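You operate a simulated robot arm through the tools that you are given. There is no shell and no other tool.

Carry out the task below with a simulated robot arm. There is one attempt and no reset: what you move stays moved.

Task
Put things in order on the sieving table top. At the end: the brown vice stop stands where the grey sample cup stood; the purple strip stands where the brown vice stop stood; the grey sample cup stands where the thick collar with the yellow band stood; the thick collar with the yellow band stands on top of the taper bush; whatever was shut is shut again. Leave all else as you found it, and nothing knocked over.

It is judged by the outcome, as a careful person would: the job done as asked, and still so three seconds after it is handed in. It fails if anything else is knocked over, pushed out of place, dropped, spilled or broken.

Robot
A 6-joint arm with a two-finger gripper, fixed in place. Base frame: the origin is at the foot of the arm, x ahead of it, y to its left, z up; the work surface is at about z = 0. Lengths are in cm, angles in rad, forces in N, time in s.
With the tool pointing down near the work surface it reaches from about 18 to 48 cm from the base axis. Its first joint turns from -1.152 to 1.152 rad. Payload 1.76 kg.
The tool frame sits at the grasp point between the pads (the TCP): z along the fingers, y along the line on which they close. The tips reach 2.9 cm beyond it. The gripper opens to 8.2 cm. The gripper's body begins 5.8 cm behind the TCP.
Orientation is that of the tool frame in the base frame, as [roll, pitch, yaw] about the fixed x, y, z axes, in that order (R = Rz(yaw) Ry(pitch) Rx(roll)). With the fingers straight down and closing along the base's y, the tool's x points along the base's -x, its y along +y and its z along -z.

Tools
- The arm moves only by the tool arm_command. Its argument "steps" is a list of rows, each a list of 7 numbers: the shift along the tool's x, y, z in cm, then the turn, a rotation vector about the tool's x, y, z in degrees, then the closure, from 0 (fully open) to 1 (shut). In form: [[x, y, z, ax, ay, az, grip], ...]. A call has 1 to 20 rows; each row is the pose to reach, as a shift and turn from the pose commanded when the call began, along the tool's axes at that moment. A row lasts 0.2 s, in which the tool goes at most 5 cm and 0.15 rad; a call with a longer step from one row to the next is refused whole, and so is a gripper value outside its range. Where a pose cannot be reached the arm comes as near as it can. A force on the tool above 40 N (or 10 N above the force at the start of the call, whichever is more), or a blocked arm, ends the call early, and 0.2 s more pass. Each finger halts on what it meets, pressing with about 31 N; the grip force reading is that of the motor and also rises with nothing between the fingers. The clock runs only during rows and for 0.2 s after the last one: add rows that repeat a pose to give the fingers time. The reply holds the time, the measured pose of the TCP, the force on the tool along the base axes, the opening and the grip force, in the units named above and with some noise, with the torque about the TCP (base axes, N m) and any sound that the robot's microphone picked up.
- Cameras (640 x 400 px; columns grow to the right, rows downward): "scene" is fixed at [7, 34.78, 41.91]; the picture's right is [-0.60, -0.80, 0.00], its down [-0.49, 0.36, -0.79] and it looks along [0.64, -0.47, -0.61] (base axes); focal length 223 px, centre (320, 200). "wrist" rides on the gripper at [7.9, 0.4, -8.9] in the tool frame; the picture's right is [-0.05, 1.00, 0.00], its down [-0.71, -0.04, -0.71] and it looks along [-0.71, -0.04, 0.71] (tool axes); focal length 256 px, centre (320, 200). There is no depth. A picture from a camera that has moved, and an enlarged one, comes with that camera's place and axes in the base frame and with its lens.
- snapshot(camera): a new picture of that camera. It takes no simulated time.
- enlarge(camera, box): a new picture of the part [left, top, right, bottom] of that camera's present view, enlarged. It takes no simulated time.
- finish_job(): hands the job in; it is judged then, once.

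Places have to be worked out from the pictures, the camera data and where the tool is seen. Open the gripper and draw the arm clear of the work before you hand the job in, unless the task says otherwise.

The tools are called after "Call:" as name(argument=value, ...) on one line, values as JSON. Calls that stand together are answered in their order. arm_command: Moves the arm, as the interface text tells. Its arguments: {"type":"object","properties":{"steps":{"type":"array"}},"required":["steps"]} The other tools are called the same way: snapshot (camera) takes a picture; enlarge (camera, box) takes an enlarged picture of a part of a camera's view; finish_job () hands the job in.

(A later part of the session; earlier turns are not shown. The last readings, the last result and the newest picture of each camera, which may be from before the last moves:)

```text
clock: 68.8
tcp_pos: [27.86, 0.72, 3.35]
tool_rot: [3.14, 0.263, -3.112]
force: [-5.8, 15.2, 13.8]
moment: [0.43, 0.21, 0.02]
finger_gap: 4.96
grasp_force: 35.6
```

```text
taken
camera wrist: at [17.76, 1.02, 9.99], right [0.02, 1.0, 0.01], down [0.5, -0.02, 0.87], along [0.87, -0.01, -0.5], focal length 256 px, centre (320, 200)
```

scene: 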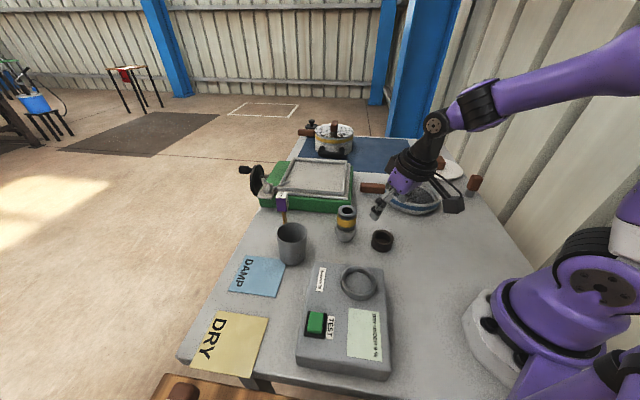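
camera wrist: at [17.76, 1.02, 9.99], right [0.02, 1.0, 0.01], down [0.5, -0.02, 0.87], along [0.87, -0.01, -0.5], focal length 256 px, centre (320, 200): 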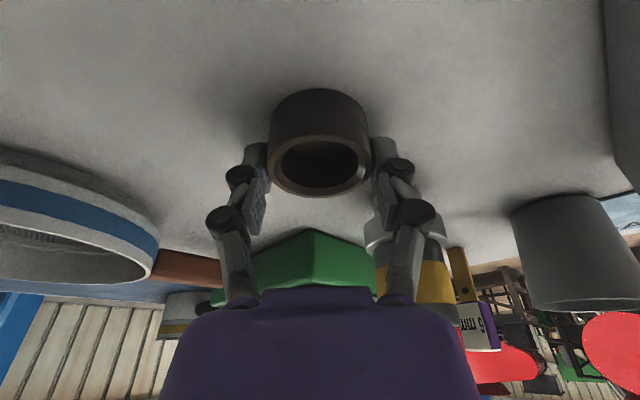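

The ring is gripped (gap 4.96), but there is extra force on the tool, perhaps from a tip grazing the table. I'll lift a couple of millimetres and check.

Call:
arm_command(steps=[[-0.013, 0, -0.048, 0, 0, 0, 1], [-0.026, 0, -0.097, 0, 0, 0, 1], [-0.04, 0, -0.145, 0, 0, 0, 1], [-0.055, 0, -0.2, 0, 0, 0, 1], [-0.055, 0, -0.2, 0, 0, 0, 1]])

Call:
enlarge(camera="scene", box=[330, 190, 450, 270])

Call:
enlarge(camera="wrist", box=[220, 60, 420, 240])

```text
clock: 69.4
tcp_pos: [27.84, 0.7, 3.39]
tool_rot: [-3.141, 0.265, -3.114]
force: [2.8, -0.4, -4.4]
moment: [-0.01, 0.14, 0.16]
finger_gap: 4.98
grasp_force: 35.8
stopped in row 3: the force on the tool passed its limit at 49 N (the readings are from after the stop); the commanded pose is now the measured one
```

```text
5.00 times, centred on (390, 230) of scene
camera zoom: at [7.0, 34.78, 41.91], right [-0.6, -0.8, 0.0], down [-0.49, 0.36, -0.79], along [0.64, -0.47, -0.61], focal length 1116 px, centre (-30, 50)
```

zoom: 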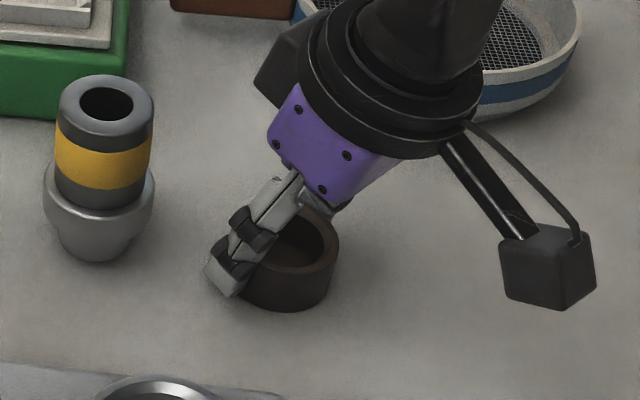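

```text
2.22 times, centred on (320, 150) of wrist
camera zoom: at [17.75, 1.05, 9.98], right [0.02, 1.0, 0.01], down [0.5, -0.02, 0.87], along [0.87, -0.01, -0.5], focal length 569 px, centre (320, 311)
```

zoom: 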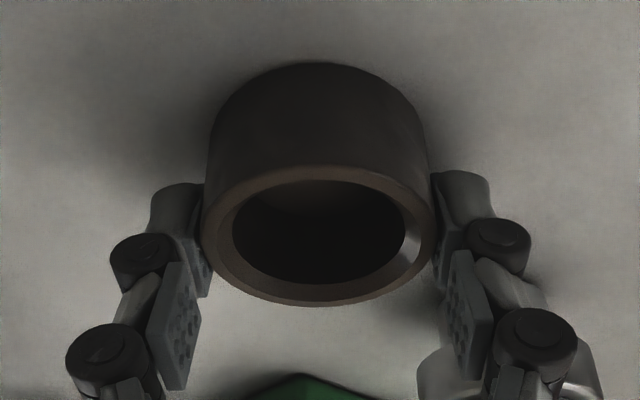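

The lift tripped the force limit, possibly a jam being released since the force now reads a modest -4.4 N. I'll try again with a very small lift and read the force.

Call:
arm_command(steps=[[-0.005, 0, -0.02, 0, 0, 0, 1], [-0.013, 0, -0.048, 0, 0, 0, 1], [-0.013, 0, -0.048, 0, 0, 0, 1]])

```text
clock: 69.9
tcp_pos: [27.79, 0.71, 3.37]
tool_rot: [-3.141, 0.266, -3.113]
force: [2.9, -0.8, -3.5]
moment: [0.08, 0.13, 0.18]
finger_gap: 4.95
grasp_force: 36.3
stopped in row 2: the force on the tool passed its limit at 45 N (the readings are from after the stop); the commanded pose is now the measured one
```

Even half a millimetre of lift meets 45 N: this brown ring is anchored to the table, so it is a fixture and not a loose object. I'll release it without moving it and reconsider which object is the vice stop.

Call:
arm_command(steps=[[0, 0, 0, 0, 0, 0, 0.5], [0, 0, 0, 0, 0, 0, 0.4], [0, 0, 0, 0, 0, 0, 0.36], [0, 0, 0, 0, 0, 0, 0.3], [0, 0, 0, 0, 0, 0, 0.2], [0, 0, 0, 0, 0, 0, 0]])

Call:
snapshot(camera="wrist")

Call:
enlarge(camera="scene", box=[330, 190, 450, 270])

```text
clock: 71.3
tcp_pos: [27.86, 0.86, 3.39]
tool_rot: [-3.141, 0.266, -3.112]
force: [0.7, -0.3, 0.1]
moment: [-0.01, 0.0, -0.01]
finger_gap: 8.17
grasp_force: 0.0
```

```text
taken
camera wrist: at [17.74, 1.06, 9.98], right [0.02, 1.0, 0.01], down [0.5, -0.02, 0.87], along [0.87, -0.01, -0.5], focal length 256 px, centre (320, 200)
```

wrist: 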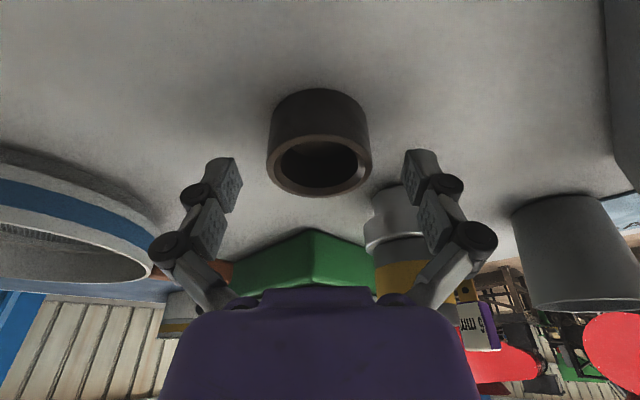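

```text
5.00 times, centred on (390, 230) of scene
camera zoom: at [7.0, 34.78, 41.91], right [-0.6, -0.8, 0.0], down [-0.49, 0.36, -0.79], along [0.64, -0.47, -0.61], focal length 1116 px, centre (-30, 50)
```

zoom: 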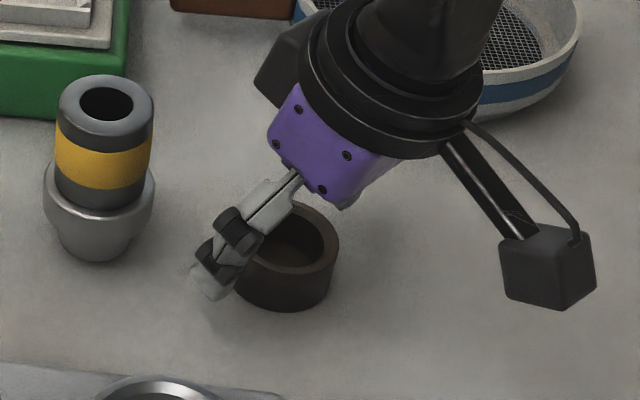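

The ring did not shift at all. Since the collar, bush, strip and ring are the four foreign items here, the ring is still the likeliest "vice stop". I'll straighten the tool to vertical, raise it a little, and test the hold more carefully.

Call:
arm_command(steps=[[-0.07, 0, -0.25, 0, 5, 0, 0], [-0.13, 0, -0.5, 0, 10, 0, 0], [-0.13, 0, -0.5, 0, 15.2, 0, 0], [-0.13, 0, -0.5, 0, 15.2, 0, 0]])

Call:
snapshot(camera="wrist")

Call:
enlarge(camera="wrist", box=[240, 110, 400, 230])

```text
clock: 72.3
tcp_pos: [27.79, 0.61, 3.95]
tool_rot: [-3.139, -0.002, -3.114]
force: [-0.6, 0.1, 0.2]
moment: [0.01, 0.05, 0.0]
finger_gap: 8.21
grasp_force: 0.1
```

```text
taken
camera wrist: at [19.81, 1.06, 12.9], right [0.03, 1.0, 0.0], down [0.71, -0.02, 0.71], along [0.71, -0.02, -0.71], focal length 256 px, centre (320, 200)
```

wrist: 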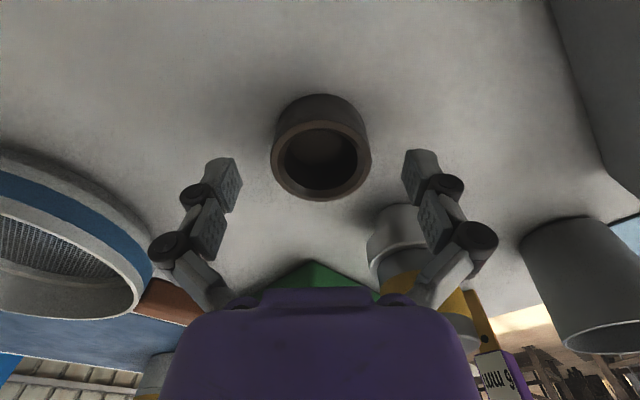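

```text
3.33 times, centred on (320, 170) of wrist
camera zoom: at [19.81, 1.06, 12.9], right [0.03, 1.0, 0.0], down [0.71, -0.02, 0.71], along [0.71, -0.02, -0.71], focal length 853 px, centre (320, 300)
```

zoom: 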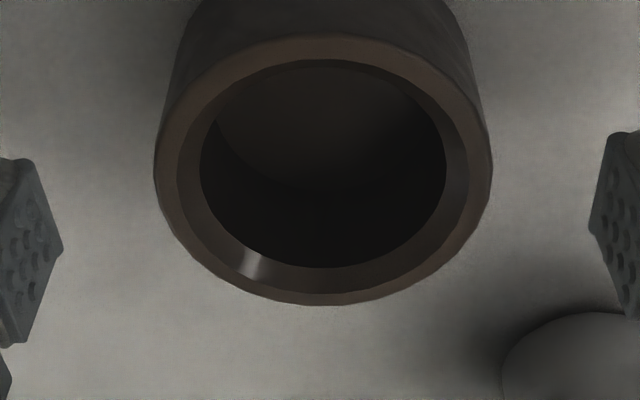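

The ring is centred under the vertical tool. I'll close gently and read the forces before any lift.

Call:
arm_command(steps=[[0, 0.03, 0, 0, 0, 0, 0.2], [0, 0.03, 0, 0, 0, 0, 0.33], [0, 0.03, 0, 0, 0, 0, 0.37], [0, 0.03, 0, 0, 0, 0, 0.4], [0, 0.03, 0, 0, 0, 0, 0.45], [0, 0.03, 0, 0, 0, 0, 1], [0, 0.03, 0, 0, 0, 0, 1]])

```text
clock: 73.9
tcp_pos: [27.75, 0.69, 3.87]
tool_rot: [-3.139, 0.0, -3.115]
force: [-2.8, -8.1, 8.8]
moment: [-0.23, 0.09, 0.02]
finger_gap: 4.97
grasp_force: 35.8
```

Gripped again, with small residual forces. I'll lift only 0.3 mm and read.

Call:
arm_command(steps=[[0, 0, -0.015, 0, 0, 0, 1], [0, 0, -0.03, 0, 0, 0, 1], [0, 0, -0.03, 0, 0, 0, 1]])

```text
clock: 74.7
tcp_pos: [27.7, 0.67, 3.94]
tool_rot: [-3.138, 0.0, -3.114]
force: [5.6, -12.8, -24.6]
moment: [0.08, -0.19, 0.13]
finger_gap: 4.99
grasp_force: 35.8
```

A 0.3 mm lift produces -25 N, so the ring is firmly held vertically. I'll relax that and test whether it turns about its own axis, in case it is threaded or twist-locked.

Call:
arm_command(steps=[[0, 0, 0.015, 0, 0, 0, 1], [0, 0, 0.022, 0, 0, 0, 1], [0, 0, 0.022, 0, 0, -0.5, 1], [0, 0, 0.022, 0, 0, -1, 1], [0, 0, 0.022, 0, 0, -1.5, 1], [0, 0, 0.022, 0, 0, -1.5, 1]])

```text
clock: 76.0
tcp_pos: [27.78, 0.74, 3.9]
tool_rot: [-3.14, -0.004, -3.088]
force: [-2.0, -1.0, 1.6]
moment: [-0.15, -0.1, 0.18]
finger_gap: 4.97
grasp_force: 35.9
stopped in row 6: the force on the tool passed its limit at 42 N (the readings are from after the stop); the commanded pose is now the measured one
```

The ring neither lifts nor turns, so it is a fixture of the table. The other brown candidate, the brown-headed piece on a grey stem, works out to (24.5, -36.8) from two views, which is within reach after all. I'll release the ring and go and look at that piece closely.

Call:
arm_command(steps=[[0, 0, 0, 0, 0, 0, 0.5], [0, 0, 0, 0, 0, 0, 0.38], [0, 0, 0, 0, 0, 0, 0.3], [0, 0, 0, 0, 0, 0, 0.1], [0, 0, 0, 0, 0, 0, 0], [0, 0, -1, 0, 0, 0, 0], [0, 0, -4, 0, 0, 0, 0], [0, 0, -8, 0, 0, 0, 0], [0, 0, -11, 0, 0, 0, 0]])

Call:
snapshot(camera="wrist")

Call:
enlarge(camera="scene", box=[440, 160, 500, 210])

Call:
enlarge(camera="scene", box=[330, 190, 450, 270])

```text
clock: 78.0
tcp_pos: [27.8, 0.56, 15.0]
tool_rot: [-3.137, -0.004, -3.091]
force: [0.2, -0.4, 0.1]
moment: [0.03, 0.01, 0.0]
finger_gap: 8.18
grasp_force: 0.2
```

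```text
taken
camera wrist: at [19.88, 0.75, 24.02], right [0.0, 1.0, 0.0], down [0.71, 0.0, 0.7], along [0.7, 0.0, -0.71], focal length 256 px, centre (320, 200)
```

wrist: 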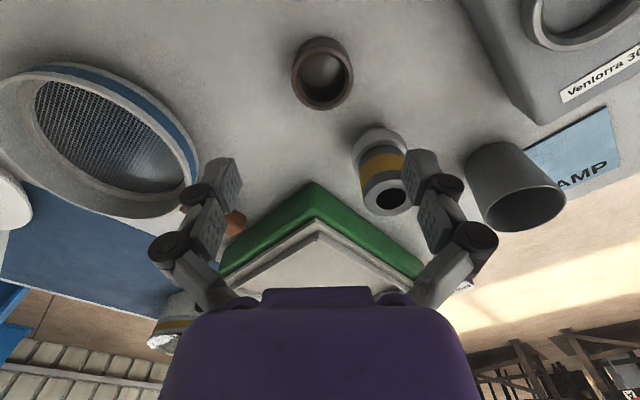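

```text
8.00 times, centred on (470, 185) of scene
camera zoom: at [7.0, 34.78, 41.91], right [-0.6, -0.8, 0.0], down [-0.49, 0.36, -0.79], along [0.64, -0.47, -0.61], focal length 1785 px, centre (-880, 320)
```

zoom: 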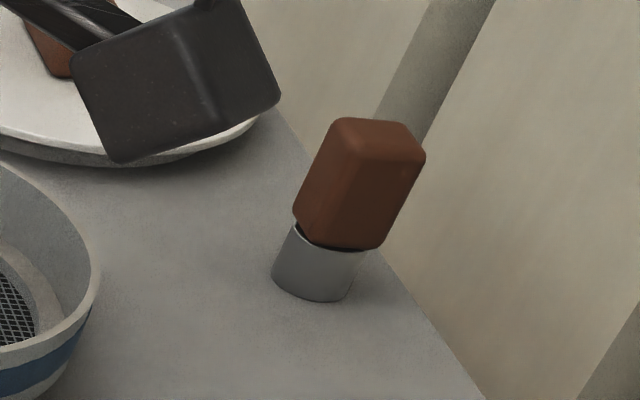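

```text
5.00 times, centred on (390, 230) of scene
camera zoom: at [7.0, 34.78, 41.91], right [-0.6, -0.8, 0.0], down [-0.49, 0.36, -0.79], along [0.64, -0.47, -0.61], focal length 1116 px, centre (-30, 50)
```

zoom: 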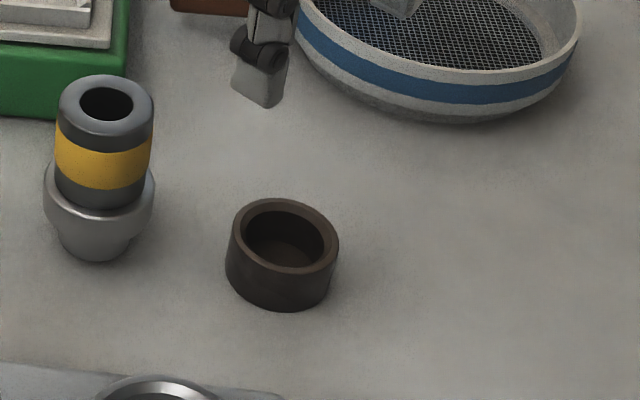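

I'll move for a close look at the brown-headed piece with the wrist camera.

Call:
arm_command(steps=[[1.3, -3.5, 0, 0, 0, 7.4, 0], [2.6, -7.1, 0, 0, 0, 14.8, 0], [3.9, -10.6, 0, 0, 0, 22.2, 0], [5.2, -14.2, 0, 0, 0, 29.6, 0], [6.5, -17.7, 0, 0, 0, 37, 0], [7.8, -21.3, 0, 0, 0, 44.4, 0], [9.1, -24.8, 0, 0, 0, 51.8, 0], [10.35, -28.4, 0, 0, 0, 59.2, 0], [10.35, -28.4, 0, 0, 0, 59.2, 0]])

Call:
snapshot(camera="wrist")

Call:
enlarge(camera="wrist", box=[240, 60, 400, 220])

```text
clock: 80.0
tcp_pos: [19.12, -28.27, 14.57]
tool_rot: [-3.139, 0.001, 2.158]
force: [1.0, -0.2, -0.2]
moment: [-0.02, -0.01, 0.01]
finger_gap: 8.2
grasp_force: 0.0
```

```text
taken
camera wrist: at [15.07, -21.31, 23.7], right [0.86, 0.51, 0.0], down [0.36, -0.61, 0.71], along [0.36, -0.61, -0.71], focal length 256 px, centre (320, 200)
```

wrist: 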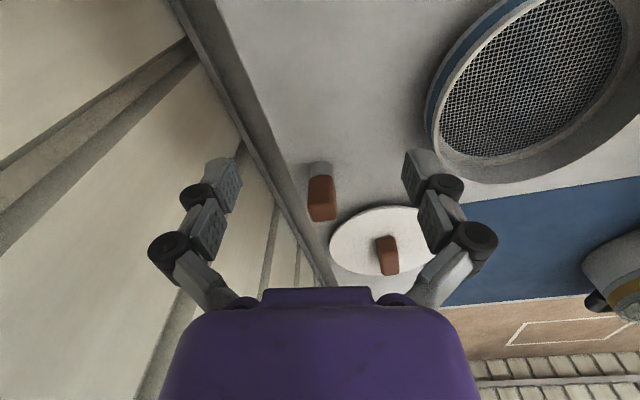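

```text
2.50 times, centred on (320, 140) of wrist
camera zoom: at [15.07, -21.31, 23.7], right [0.86, 0.51, 0.0], down [0.36, -0.61, 0.71], along [0.36, -0.61, -0.71], focal length 640 px, centre (320, 350)
```

zoom: 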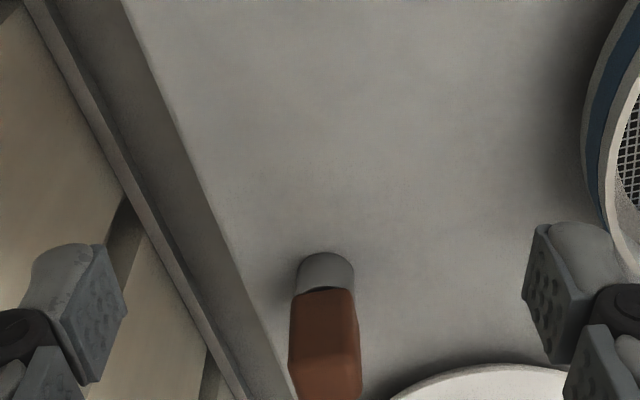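

Zooming in further on the brown-headed piece to learn its head's orientation and the wall clearance.

Call:
enlarge(camera="wrist", box=[285, 145, 365, 235])

Call:
enlarge(camera="wrist", box=[150, 0, 400, 300])

Call:
enlarge(camera="scene", box=[400, 140, 520, 220])

```text
4.44 times, centred on (325, 190) of wrist
camera zoom: at [15.07, -21.31, 23.7], right [0.86, 0.51, 0.0], down [0.36, -0.61, 0.71], along [0.36, -0.61, -0.71], focal length 1138 px, centre (298, 244)
```

zoom: 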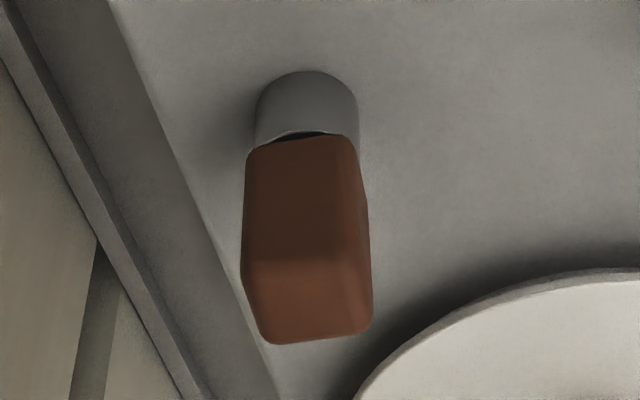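

```text
1.33 times, centred on (275, 150) of wrist
camera zoom: at [15.07, -21.31, 23.7], right [0.86, 0.51, 0.0], down [0.36, -0.61, 0.71], along [0.36, -0.61, -0.71], focal length 341 px, centre (380, 267)
```

zoom: 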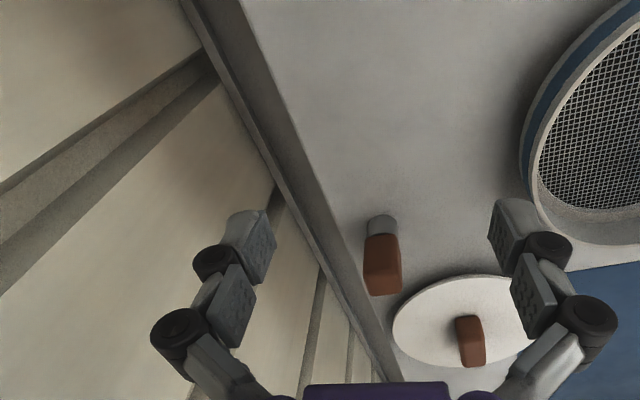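

```text
5.00 times, centred on (460, 180) of scene
camera zoom: at [7.0, 34.78, 41.91], right [-0.6, -0.8, 0.0], down [-0.49, 0.36, -0.79], along [0.64, -0.47, -0.61], focal length 1116 px, centre (-380, 300)
```

zoom: 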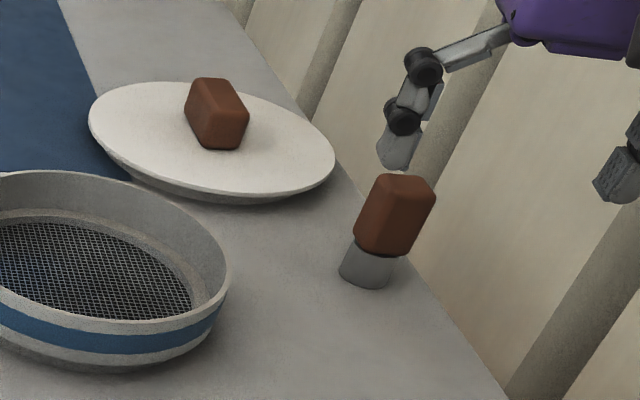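

The head is a 2.3 cm square block aligned with the table (edges near ±45°), centre about (24.7, -37.1), top z≈7, standing on a steel foot. I'll test whether this piece is loose, so I first turn the hand here to align with it, fingers parallel to the table edge and camera on the inner side.

Call:
arm_command(steps=[[0, 0, 0, 0, 0, 7.9, 0.3], [0, 0, 0, 0, 0, 15.8, 0.3], [0, 0, 0, 0, 0, 23.7, 0.3], [0, 0, 0, 0, 0, 31.6, 0.3], [0, 0, 0, 0, 0, 39.5, 0.3], [0, 0, 0, 0, 0, 47.4, 0.3], [0, 0, 0, 0, 0, 55.3, 0.3], [0, 0, 0, 0, 0, 63.2, 0.3], [0, 0, 0, 0, 0, 71.1, 0.3], [0, 0, 0, 0, 0, 78.6, 0.3], [0, 0, 0, 0, 0, 78.6, 0.3]])

Call:
snapshot(camera="wrist")

Call:
snapshot(camera="scene")

```text
clock: 82.4
tcp_pos: [18.91, -28.22, 14.96]
tool_rot: [3.14, 0.004, 0.787]
force: [0.6, 0.0, -0.1]
moment: [-0.04, -0.01, 0.0]
finger_gap: 5.74
grasp_force: 0.1
```

```text
taken
camera wrist: at [24.87, -22.62, 23.96], right [0.67, -0.74, 0.0], down [-0.52, -0.47, 0.71], along [-0.53, -0.48, -0.7], focal length 256 px, centre (320, 200)
```

wrist: 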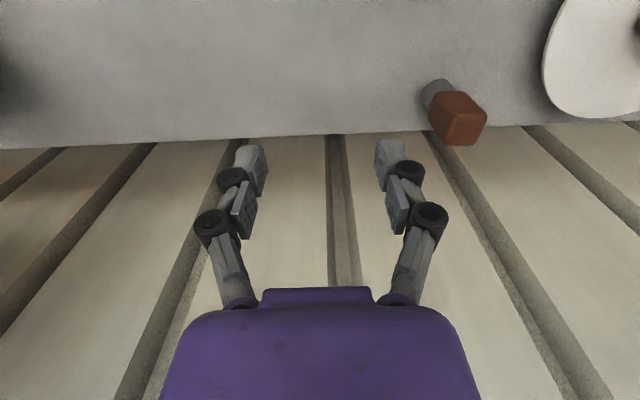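

```text
taken
```

scene: 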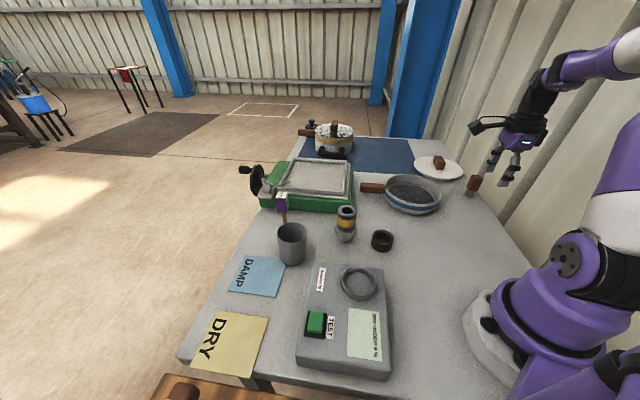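

The wall runs right along the table's edge. I'll zoom on the piece from this side to refine its position and orientation.

Call:
enlarge(camera="wrist", box=[400, 60, 510, 170])

```text
3.64 times, centred on (455, 115) of wrist
camera zoom: at [24.87, -22.62, 23.96], right [0.67, -0.74, 0.0], down [-0.52, -0.47, 0.71], along [-0.53, -0.48, -0.7], focal length 931 px, centre (-171, 509)
```

zoom: 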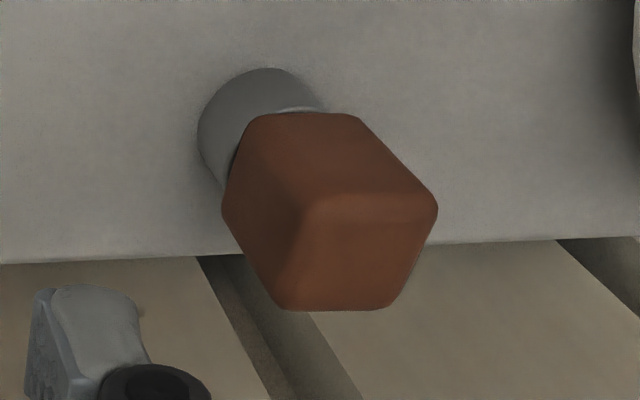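

Two independent views agree: piece centred at (24.75, -37.1), faces at -46°. I'll move above it and then tilt the tool 15° towards the wall side, with the hand leaning inward.

Call:
arm_command(steps=[[-0.5, 2.6, 0.2, 0, 0, 0, 0.3], [-1.1, 5.2, 0.4, 0, 0, 0, 0.3], [-1.6, 7.8, 0.6, 0, 0, 0, 0.3], [-2.18, 10.42, 0.9, 0, 0, 0, 0.3], [-2.18, 10.42, 0.9, 0, -5, 0, 0.3], [-2.18, 10.42, 0.9, 0, -10, 0, 0.3], [-2.18, 10.42, 0.9, 0, -15, 0, 0.3], [-2.18, 10.42, 0.9, 0, -15, 0, 0.3]])

Call:
snapshot(camera="wrist")

Call:
enlarge(camera="wrist", box=[240, 40, 400, 160])

Call:
enlarge(camera="scene", box=[420, 110, 560, 210])

```text
clock: 84.2
tcp_pos: [25.33, -34.9, 12.77]
tool_rot: [3.142, 0.268, 0.79]
force: [-0.5, 0.5, 0.7]
moment: [0.01, 0.01, 0.0]
finger_gap: 5.74
grasp_force: 0.0
out of reach, approached as far as the arm can: row 5, 6, 7, 8
```

```text
taken
camera wrist: at [32.61, -27.87, 19.36], right [0.67, -0.74, 0.01], down [-0.38, -0.32, 0.87], along [-0.64, -0.59, -0.5], focal length 256 px, centre (320, 200)
```

wrist: 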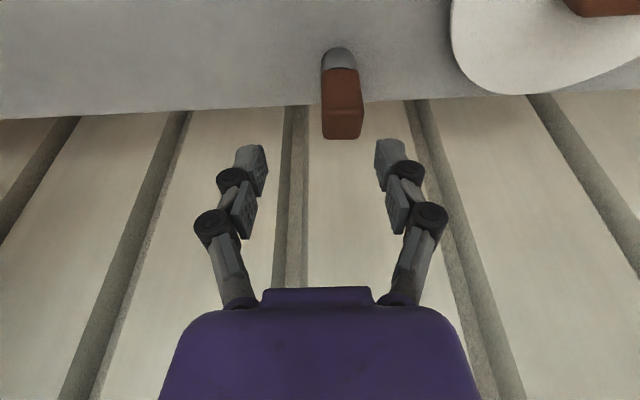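

```text
3.33 times, centred on (320, 100) of wrist
camera zoom: at [32.61, -27.87, 19.36], right [0.67, -0.74, 0.01], down [-0.38, -0.32, 0.87], along [-0.64, -0.59, -0.5], focal length 853 px, centre (320, 533)
```

zoom: 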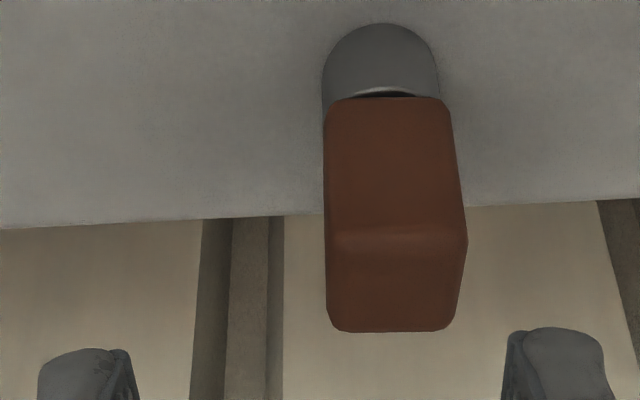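

```text
4.00 times, centred on (490, 160) of scene
camera zoom: at [7.0, 34.79, 41.91], right [-0.6, -0.8, 0.0], down [-0.49, 0.36, -0.79], along [0.64, -0.47, -0.61], focal length 892 px, centre (-360, 360)
```

zoom: 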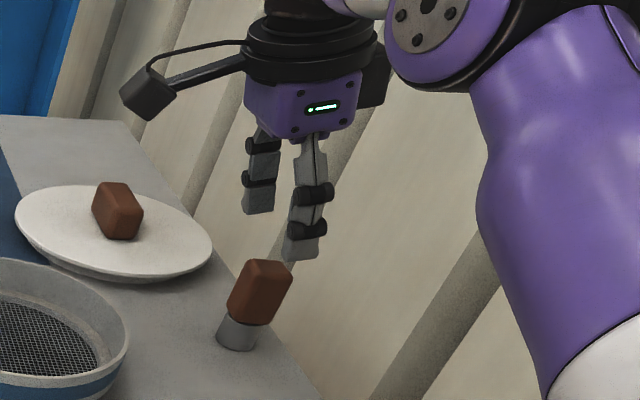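

That sideways tilt is out of reach. Rib parallax shows the wall is actually about 25 cm beyond the table edge, so there is room to use the radial configuration. I'll swing the hand back about the vertical (keeping the tilt) so that it closes on the other pair of faces.

Call:
arm_command(steps=[[0.2, -2.7, -1.1, -2.1, 0, -7.8, 0.3], [0.2, -2.7, -1.1, -4.3, 0, -15.6, 0.3], [0.2, -2.7, -1.1, -6.4, 0, -23.4, 0.3], [0.2, -2.7, -1.1, -8.6, 0, -31.2, 0.3], [0.2, -2.7, -1.1, -10.7, 0, -39, 0.3], [0.2, -2.7, -1.1, -12.9, 0, -46.8, 0.3], [0.2, -2.7, -1.1, -15, 0, -54.6, 0.3], [0.2, -2.7, -1.1, -17.2, 0, -62.4, 0.3], [0.2, -2.7, -1.1, -19.3, 0, -70.2, 0.3], [0.2, -2.7, -1.1, -21.5, 0, -78, 0.3], [0.2, -2.7, -1.1, -23.5, 0, -85.6, 0.3], [0.2, -2.7, -1.1, -23.5, 0, -85.6, 0.3]])

Call:
snapshot(camera="wrist")

Call:
enlarge(camera="wrist", box=[240, 40, 400, 160])

```text
clock: 86.8
tcp_pos: [23.68, -32.57, 13.86]
tool_rot: [3.14, 0.267, 2.34]
force: [-0.1, 0.1, -0.3]
moment: [-0.01, 0.03, -0.01]
finger_gap: 5.72
grasp_force: 0.1
```

```text
taken
camera wrist: at [16.97, -24.96, 20.56], right [0.75, 0.66, 0.02], down [0.32, -0.38, 0.87], along [0.58, -0.65, -0.5], focal length 256 px, centre (320, 200)
```

wrist: 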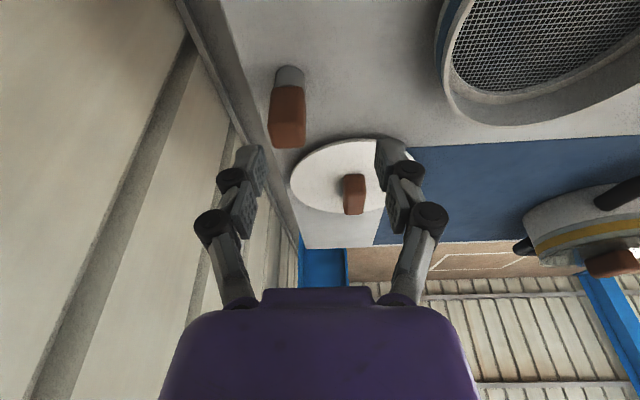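

```text
3.33 times, centred on (320, 100) of wrist
camera zoom: at [16.97, -24.96, 20.56], right [0.75, 0.66, 0.02], down [0.32, -0.38, 0.87], along [0.58, -0.65, -0.5], focal length 853 px, centre (320, 533)
```

zoom: 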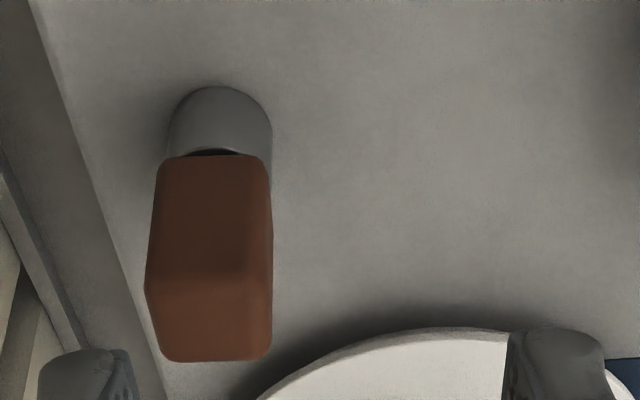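

Now the hand is square to the head. The top-face ray again gives (24.7, -37.1). I'll move over it at a safe height.

Call:
arm_command(steps=[[-1.1, -0.8, 0.9, 0, 0, 0, 0.3], [-2.2, -1.6, 1.9, 0, 0, 0, 0.3], [-3.35, -2.43, 2.84, 0, 0, 0, 0.3], [-3.35, -2.43, 2.84, 0, 0, 0, 0.3], [-3.35, -2.43, 2.84, 0, 0, 0, 0.3]])

Call:
snapshot(camera="wrist")

Call:
enlarge(camera="wrist", box=[240, 20, 400, 140])

```text
clock: 88.0
tcp_pos: [24.71, -37.42, 11.86]
tool_rot: [3.141, 0.266, 2.337]
force: [0.0, 0.9, -0.2]
moment: [-0.01, -0.02, 0.0]
finger_gap: 5.72
grasp_force: 0.1
```

```text
taken
camera wrist: at [18.07, -29.72, 18.56], right [0.75, 0.66, 0.02], down [0.32, -0.38, 0.87], along [0.58, -0.65, -0.5], focal length 256 px, centre (320, 200)
```

wrist: 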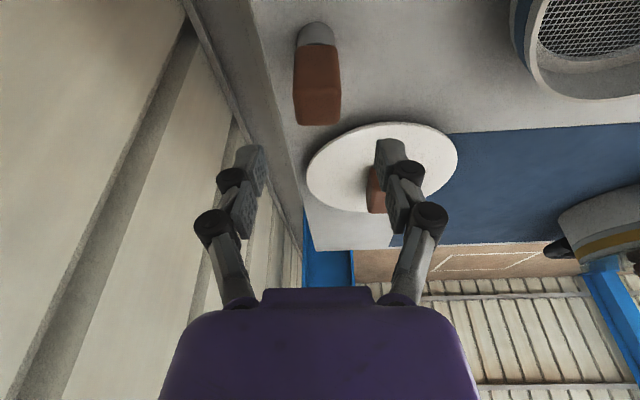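

```text
3.33 times, centred on (320, 80) of wrist
camera zoom: at [18.07, -29.72, 18.56], right [0.75, 0.66, 0.02], down [0.32, -0.38, 0.87], along [0.58, -0.65, -0.5], focal length 853 px, centre (320, 600)
```

zoom: 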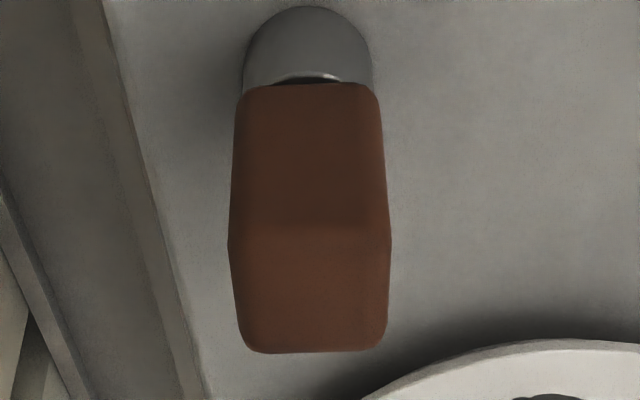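

The piece is within ~1 mm of the tool's closing plane. Descending vertically around the head.

Call:
arm_command(steps=[[0.5, -0.1, 1.6, 0, 0, 0, 0.3], [0.95, -0.1, 3.3, 0, 0, 0, 0.3], [1.4, -0.1, 4.9, 0, 0, 0, 0.3], [1.85, -0.1, 6.45, 0, 0, 0, 0.3], [1.85, -0.1, 6.45, 0, 0, 0, 0.3], [1.85, -0.1, 6.45, 0, 0, 0, 0.3]])

Call:
snapshot(camera="wrist")

Call:
enlarge(camera="scene", box=[430, 130, 530, 210])

```text
clock: 89.4
tcp_pos: [24.59, -37.23, 5.29]
tool_rot: [3.139, 0.267, 2.339]
force: [0.0, 0.3, -0.3]
moment: [0.01, 0.0, 0.05]
finger_gap: 5.75
grasp_force: 0.0
```

```text
taken
camera wrist: at [17.91, -29.57, 11.93], right [0.75, 0.66, 0.02], down [0.32, -0.38, 0.87], along [0.58, -0.65, -0.5], focal length 256 px, centre (320, 200)
```

wrist: 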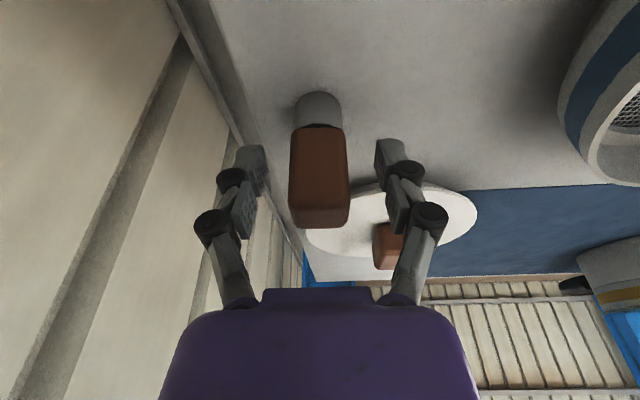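

```text
5.00 times, centred on (480, 170) of scene
camera zoom: at [7.0, 34.78, 41.91], right [-0.6, -0.8, 0.0], down [-0.49, 0.36, -0.79], along [0.64, -0.47, -0.61], focal length 1116 px, centre (-480, 350)
```

zoom: 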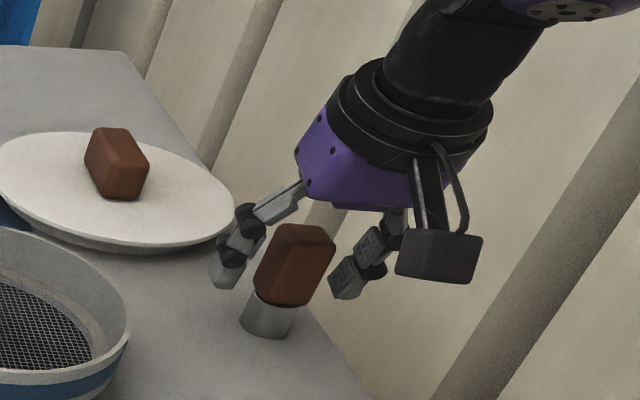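

The head is centred between the fingers. I'll close in small steps and read the forces.

Call:
arm_command(steps=[[0, 0, 0, 0, 0, 0, 0.45], [0, 0, 0, 0, 0, 0, 0.58], [0, 0, 0, 0, 0, 0, 0.64], [0, 0, 0, 0, 0, 0, 0.67], [0, 0, 0, 0, 0, 0, 0.69], [0, 0, 0, 0, 0, 0, 0.71], [0, 0, 0, 0, 0, 0, 0.73], [0, 0, 0, 0, 0, 0, 0.76], [0, 0, 0, 0, 0, 0, 1], [0, 0, 0, 0, 0, 0, 1]])

Call:
snapshot(camera="wrist")

```text
clock: 91.6
tcp_pos: [24.53, -37.23, 5.33]
tool_rot: [3.14, 0.267, 2.339]
force: [-2.1, 0.7, 3.6]
moment: [0.01, 0.06, -0.02]
finger_gap: 2.62
grasp_force: 31.1
```

```text
taken
camera wrist: at [17.91, -29.57, 11.95], right [0.75, 0.66, 0.02], down [0.31, -0.38, 0.87], along [0.58, -0.65, -0.5], focal length 256 px, centre (320, 200)
```

wrist: 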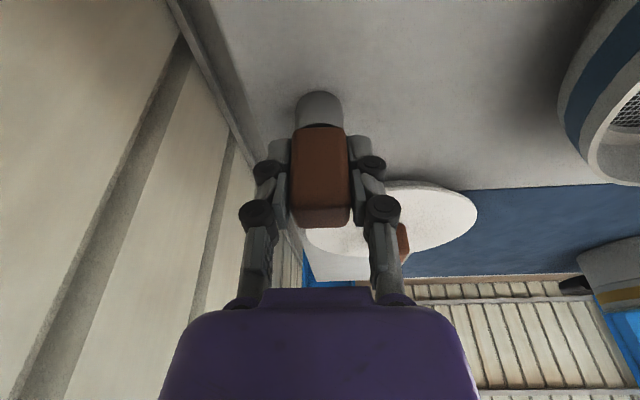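

Gripped at 2.62 cm with low forces. Now a tiny 1 mm lift to learn whether it is loose.

Call:
arm_command(steps=[[-0.008, 0, -0.03, 0, 0, 0, 1], [-0.016, 0, -0.06, 0, 0, 0, 1], [-0.026, 0, -0.1, 0, 0, 0, 1], [-0.026, 0, -0.1, 0, 0, 0, 1]])

```text
clock: 92.6
tcp_pos: [24.64, -37.19, 5.34]
tool_rot: [-3.141, 0.268, 2.34]
force: [0.0, 0.3, 0.3]
moment: [-0.02, 0.0, -0.02]
finger_gap: 2.61
grasp_force: 30.9
```

No resistance at all; the piece appears loose and light. I'll lift 1 cm and confirm visually.

Call:
arm_command(steps=[[-0.026, 0, -0.1, 0, 0, 0, 1], [-0.07, 0, -0.25, 0, 0, 0, 1], [-0.13, 0, -0.45, 0, 0, 0, 1], [-0.18, 0, -0.65, 0, 0, 0, 1], [-0.22, 0, -0.8, 0, 0, 0, 1], [-0.25, 0, -0.9, 0, 0, 0, 1], [-0.25, 0, -0.9, 0, 0, 0, 1]])

Call:
snapshot(camera="wrist")

Call:
enlarge(camera="scene", box=[430, 130, 530, 210])

```text
clock: 94.2
tcp_pos: [24.52, -37.15, 6.4]
tool_rot: [3.139, 0.267, 2.339]
force: [0.4, 0.2, -0.4]
moment: [-0.02, 0.0, -0.02]
finger_gap: 2.61
grasp_force: 31.6
```

```text
taken
camera wrist: at [17.84, -29.52, 13.09], right [0.75, 0.66, 0.02], down [0.32, -0.38, 0.87], along [0.58, -0.65, -0.5], focal length 256 px, centre (320, 200)
```

wrist: 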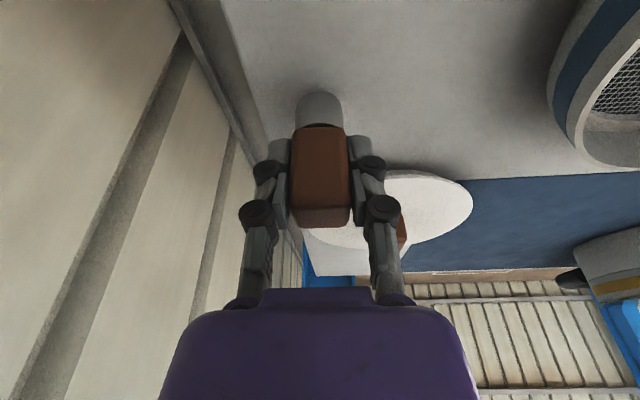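

```text
5.00 times, centred on (480, 170) of scene
camera zoom: at [7.0, 34.78, 41.91], right [-0.6, -0.8, 0.0], down [-0.49, 0.36, -0.79], along [0.64, -0.47, -0.61], focal length 1116 px, centre (-480, 350)
```

zoom: 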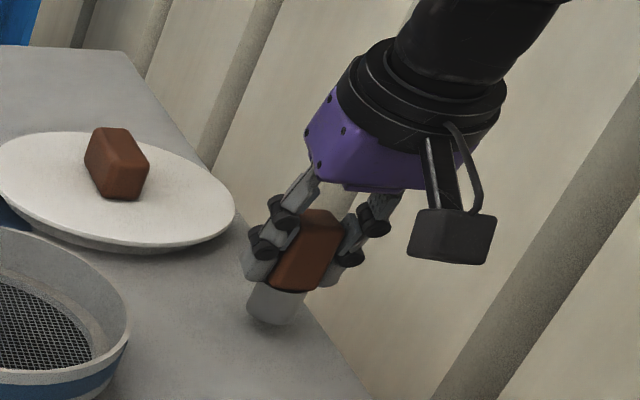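

The piece lifts freely (light and loose) while the ring is a fixture. Its head is the same style as the purple strip's, so this brown-headed piece must be the vice stop. I'll raise it clear and start carrying it to the cup's old spot, keeping the tilt.

Call:
arm_command(steps=[[-0.05, 0, -0.2, 0, 0, 0, 1], [-0.19, 0, -0.68, 0, 0, 0, 1], [-0.4, 0, -1.45, 0, 0, 0, 1], [-0.69, 0, -2.5, 0, 0, 0, 1], [-1, 0, -3.7, 0, 0, 0, 1], [-1.32, 0, -4.82, 0, 0, 0, 1], [-0.7, 0.2, -6, 0, 0, 0, 1], [0.5, 0.65, -7.4, 0, 0, 0, 1], [1.9, 1.15, -8.9, 0, 0, 0, 1], [3.3, 1.7, -10.4, 0, 0, 0, 1], [4.4, 2.1, -11.6, 0, 0, 0, 1], [5.0, 2.35, -12.2, 0, 0, 0, 1], [5.15, 2.42, -12.4, 0, 0, 0, 1], [5.15, 2.42, -12.4, 0, 0, 0, 1]])

Call:
snapshot(camera="wrist")

```text
clock: 97.2
tcp_pos: [20.59, -29.41, 16.95]
tool_rot: [3.139, 0.268, 2.339]
force: [-0.3, 0.0, -1.2]
moment: [0.01, 0.01, 0.0]
finger_gap: 2.6
grasp_force: 30.9
```

```text
taken
camera wrist: at [13.91, -21.8, 23.65], right [0.75, 0.66, 0.02], down [0.32, -0.38, 0.87], along [0.58, -0.65, -0.5], focal length 256 px, centre (320, 200)
```

wrist: 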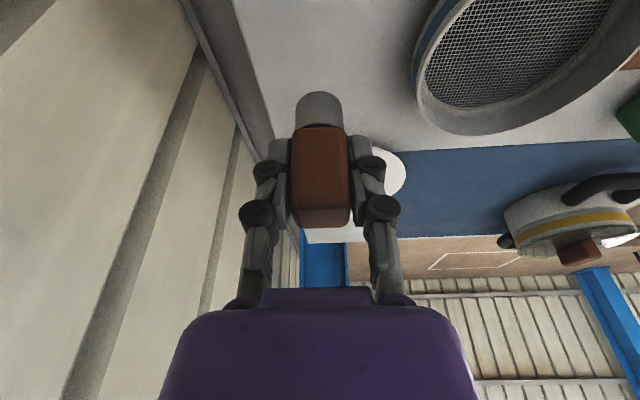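

Held securely. Now the first half of the carry, around towards the front, turning about the vertical.

Call:
arm_command(steps=[[0.1, 0.27, -0.03, -0.13, 0, -0.46, 1], [0.4, 1.1, -0.11, -0.51, 0, -1.85, 1], [0.9, 2.47, -0.25, -1.14, 0, -4.17, 1], [1.59, 4.39, -0.44, -2.03, 0, -7.41, 1], [2.39, 6.58, -0.65, -3.04, 0, -11.1, 1], [3.19, 8.77, -0.87, -4.05, 0, -14.8, 1], [3.99, 10.97, -1.09, -5.06, 0, -18.5, 1], [4.78, 13.16, -1.31, -6.08, 0, -22.2, 1], [5.58, 15.36, -1.53, -7.09, 0, -25.9, 1], [6.38, 17.55, -1.74, -8.1, 0, -29.6, 1], [7.18, 19.74, -1.96, -9.12, 0, -33.3, 1], [7.97, 21.94, -2.18, -10.13, 0, -37.0, 1], [8.77, 24.13, -2.4, -11.14, 0, -40.7, 1], [9.37, 25.77, -2.56, -11.9, 0, -43.5, 1], [9.77, 26.87, -2.67, -12.41, 0, -45.4, 1], [9.97, 27.42, -2.72, -12.66, 0, -46.3, 1], [9.97, 27.42, -2.72, -12.66, 0, -46.3, 1]])

```text
clock: 100.8
tcp_pos: [33.03, -3.02, 17.23]
tool_rot: [-3.14, 0.268, -3.106]
force: [-0.5, 0.2, -0.3]
moment: [-0.02, 0.02, 0.02]
finger_gap: 2.6
grasp_force: 31.1
```

Half way, still held. Second half of the carry to above the inner side of the DRY sheet.

Call:
arm_command(steps=[[0.09, 0.31, -0.02, -0.13, 0, -0.46, 1], [0.34, 1.24, -0.09, -0.51, 0, -1.85, 1], [0.77, 2.79, -0.21, -1.14, 0, -4.17, 1], [1.36, 4.95, -0.37, -2.03, 0, -7.41, 1], [2.04, 7.43, -0.56, -3.05, 0, -11.1, 1], [2.73, 9.9, -0.75, -4.07, 0, -14.8, 1], [3.41, 12.38, -0.94, -5.08, 0, -18.5, 1], [4.09, 14.86, -1.12, -6.1, 0, -22.2, 1], [4.77, 17.33, -1.31, -7.12, 0, -25.9, 1], [5.45, 19.81, -1.5, -8.13, 0, -29.6, 1], [6.13, 22.28, -1.68, -9.15, 0, -33.3, 1], [6.82, 24.76, -1.87, -10.17, 0, -37.0, 1], [7.5, 27.24, -2.06, -11.18, 0, -40.7, 1], [8.01, 29.09, -2.2, -11.95, 0, -43.5, 1], [8.35, 30.33, -2.29, -12.46, 0, -45.4, 1], [8.52, 30.95, -2.34, -12.71, 0, -46.3, 1], [8.52, 30.95, -2.34, -12.71, 0, -46.3, 1]])

Call:
snapshot(camera="wrist")

Call:
snapshot(camera="scene")

```text
clock: 104.4
tcp_pos: [23.16, 27.46, 17.2]
tool_rot: [-3.141, 0.269, -2.267]
force: [0.8, -0.3, -0.6]
moment: [0.02, 0.06, -0.02]
finger_gap: 2.61
grasp_force: 30.9
```

```text
taken
camera wrist: at [16.4, 20.27, 23.75], right [-0.73, 0.68, 0.01], down [0.35, 0.35, 0.87], along [0.59, 0.64, -0.49], focal length 256 px, centre (320, 200)
```

wrist: 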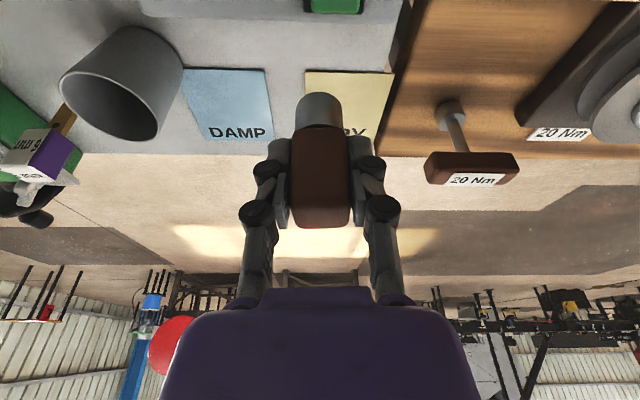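

```text
taken
```

scene: 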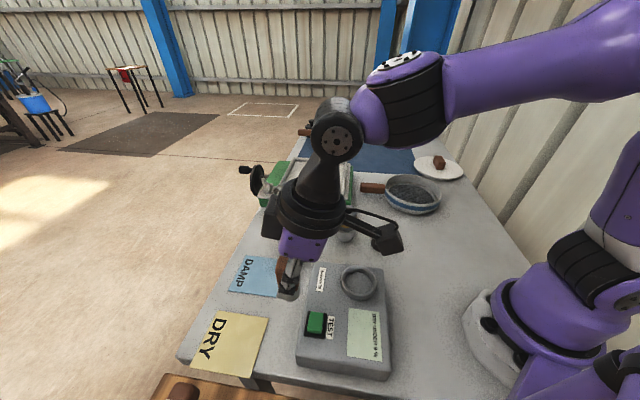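

I'll extend out over the cup's old spot at (31.85, 37.7), stopping a few centimetres above it.

Call:
arm_command(steps=[[-0.33, -0.01, 0.3, 0, 0, 0, 1], [-1.09, -0.02, 1, 0, 0, 0, 1], [-2.18, -0.04, 2, 0, 0, 0, 1], [-3.49, -0.06, 3.19, 0, 0, 0, 1], [-4.91, -0.08, 4.48, 0, 0, 0, 1], [-6.33, -0.1, 5.78, 0, 0, 0, 1], [-7.64, -0.13, 6.97, 0, 0, 0, 1], [-8.95, -0.15, 8.17, 0, 0, 0, 1], [-10.05, -0.17, 9.16, 0, 0, 0, 1], [-10.7, -0.18, 9.76, 0, 0, 0, 1], [-10.92, -0.18, 9.96, 0, 0, 0, 1], [-10.92, -0.18, 9.96, 0, 0, 0, 1]])

Call:
snapshot(camera="wrist")

Call:
enlarge(camera="scene", box=[170, 260, 300, 390])

```text
clock: 107.0
tcp_pos: [32.0, 37.44, 10.41]
tool_rot: [3.14, 0.267, -2.269]
force: [0.2, 0.2, -0.3]
moment: [0.0, 0.02, -0.03]
finger_gap: 2.59
grasp_force: 30.4
```

```text
taken
camera wrist: at [25.16, 30.21, 17.05], right [-0.73, 0.68, 0.01], down [0.35, 0.35, 0.87], along [0.59, 0.64, -0.49], focal length 256 px, centre (320, 200)
```

wrist: 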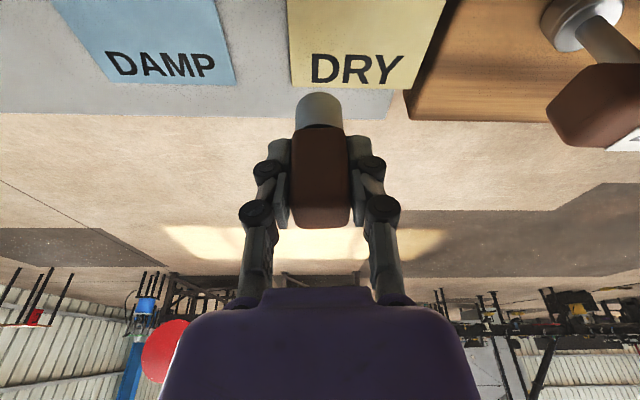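

```text
3.08 times, centred on (235, 325) of scene
camera zoom: at [7.0, 34.78, 41.91], right [-0.6, -0.8, 0.0], down [-0.49, 0.36, -0.79], along [0.64, -0.47, -0.61], focal length 686 px, centre (582, -185)
```

zoom: 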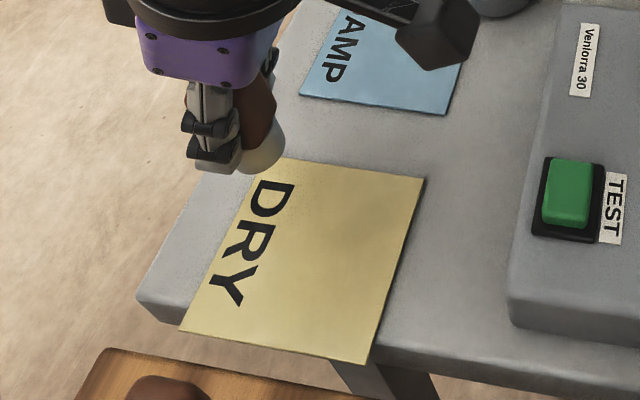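

The foot projects exactly onto the cup's old base centre. I'll lower to about half a centimetre above the sheet.

Call:
arm_command(steps=[[0.04, 0, 0.15, 0, 0, 0, 1], [0.15, 0, 0.53, 0, 0, 0, 1], [0.32, 0, 1.16, 0, 0, 0, 1], [0.53, 0, 1.93, 0, 0, 0, 1], [0.74, 0, 2.7, 0, 0, 0, 1], [0.93, 0, 3.37, 0, 0, 0, 1], [1.08, 0, 3.9, 0, 0, 0, 1], [1.17, 0, 4.24, 0, 0, 0, 1], [1.196, 0, 4.34, 0, 0, 0, 1], [1.196, 0, 4.34, 0, 0, 0, 1]])

Call:
enlarge(camera="scene", box=[170, 260, 300, 390])

Call:
snapshot(camera="wrist")

```text
clock: 109.2
tcp_pos: [31.82, 37.55, 5.86]
tool_rot: [3.142, 0.267, -2.269]
force: [-0.4, -0.5, -0.9]
moment: [0.0, 0.0, -0.02]
finger_gap: 2.65
grasp_force: 31.5
```

```text
3.08 times, centred on (235, 325) of scene
camera zoom: at [7.0, 34.78, 41.91], right [-0.6, -0.8, 0.0], down [-0.49, 0.36, -0.79], along [0.64, -0.47, -0.61], focal length 686 px, centre (582, -185)
```

zoom: 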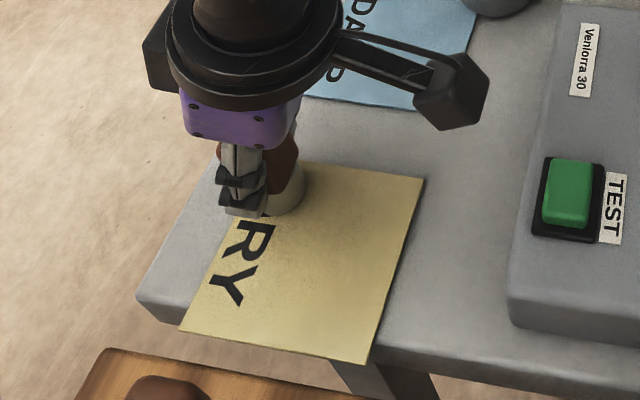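

```text
taken
camera wrist: at [25.07, 30.25, 12.38], right [-0.73, 0.68, 0.01], down [0.35, 0.35, 0.87], along [0.59, 0.64, -0.49], focal length 256 px, centre (320, 200)
```

wrist: 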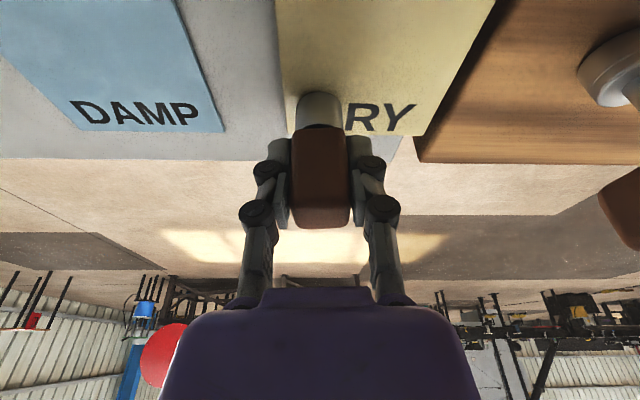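

About 4 mm to go. Fine steps down until contact.

Call:
arm_command(steps=[[0.02, 0, 0.07, 0, 0, 0, 1], [0.04, 0, 0.14, 0, 0, 0, 1], [0.06, 0, 0.21, 0, 0, 0, 1], [0.077, 0, 0.28, 0, 0, 0, 1], [0.077, 0, 0.28, 0, 0, 0, 1]])

```text
clock: 110.4
tcp_pos: [31.75, 37.58, 5.62]
tool_rot: [3.14, 0.27, -2.268]
force: [-1.8, -0.6, 4.5]
moment: [-0.03, 0.11, -0.02]
finger_gap: 2.61
grasp_force: 30.8
```

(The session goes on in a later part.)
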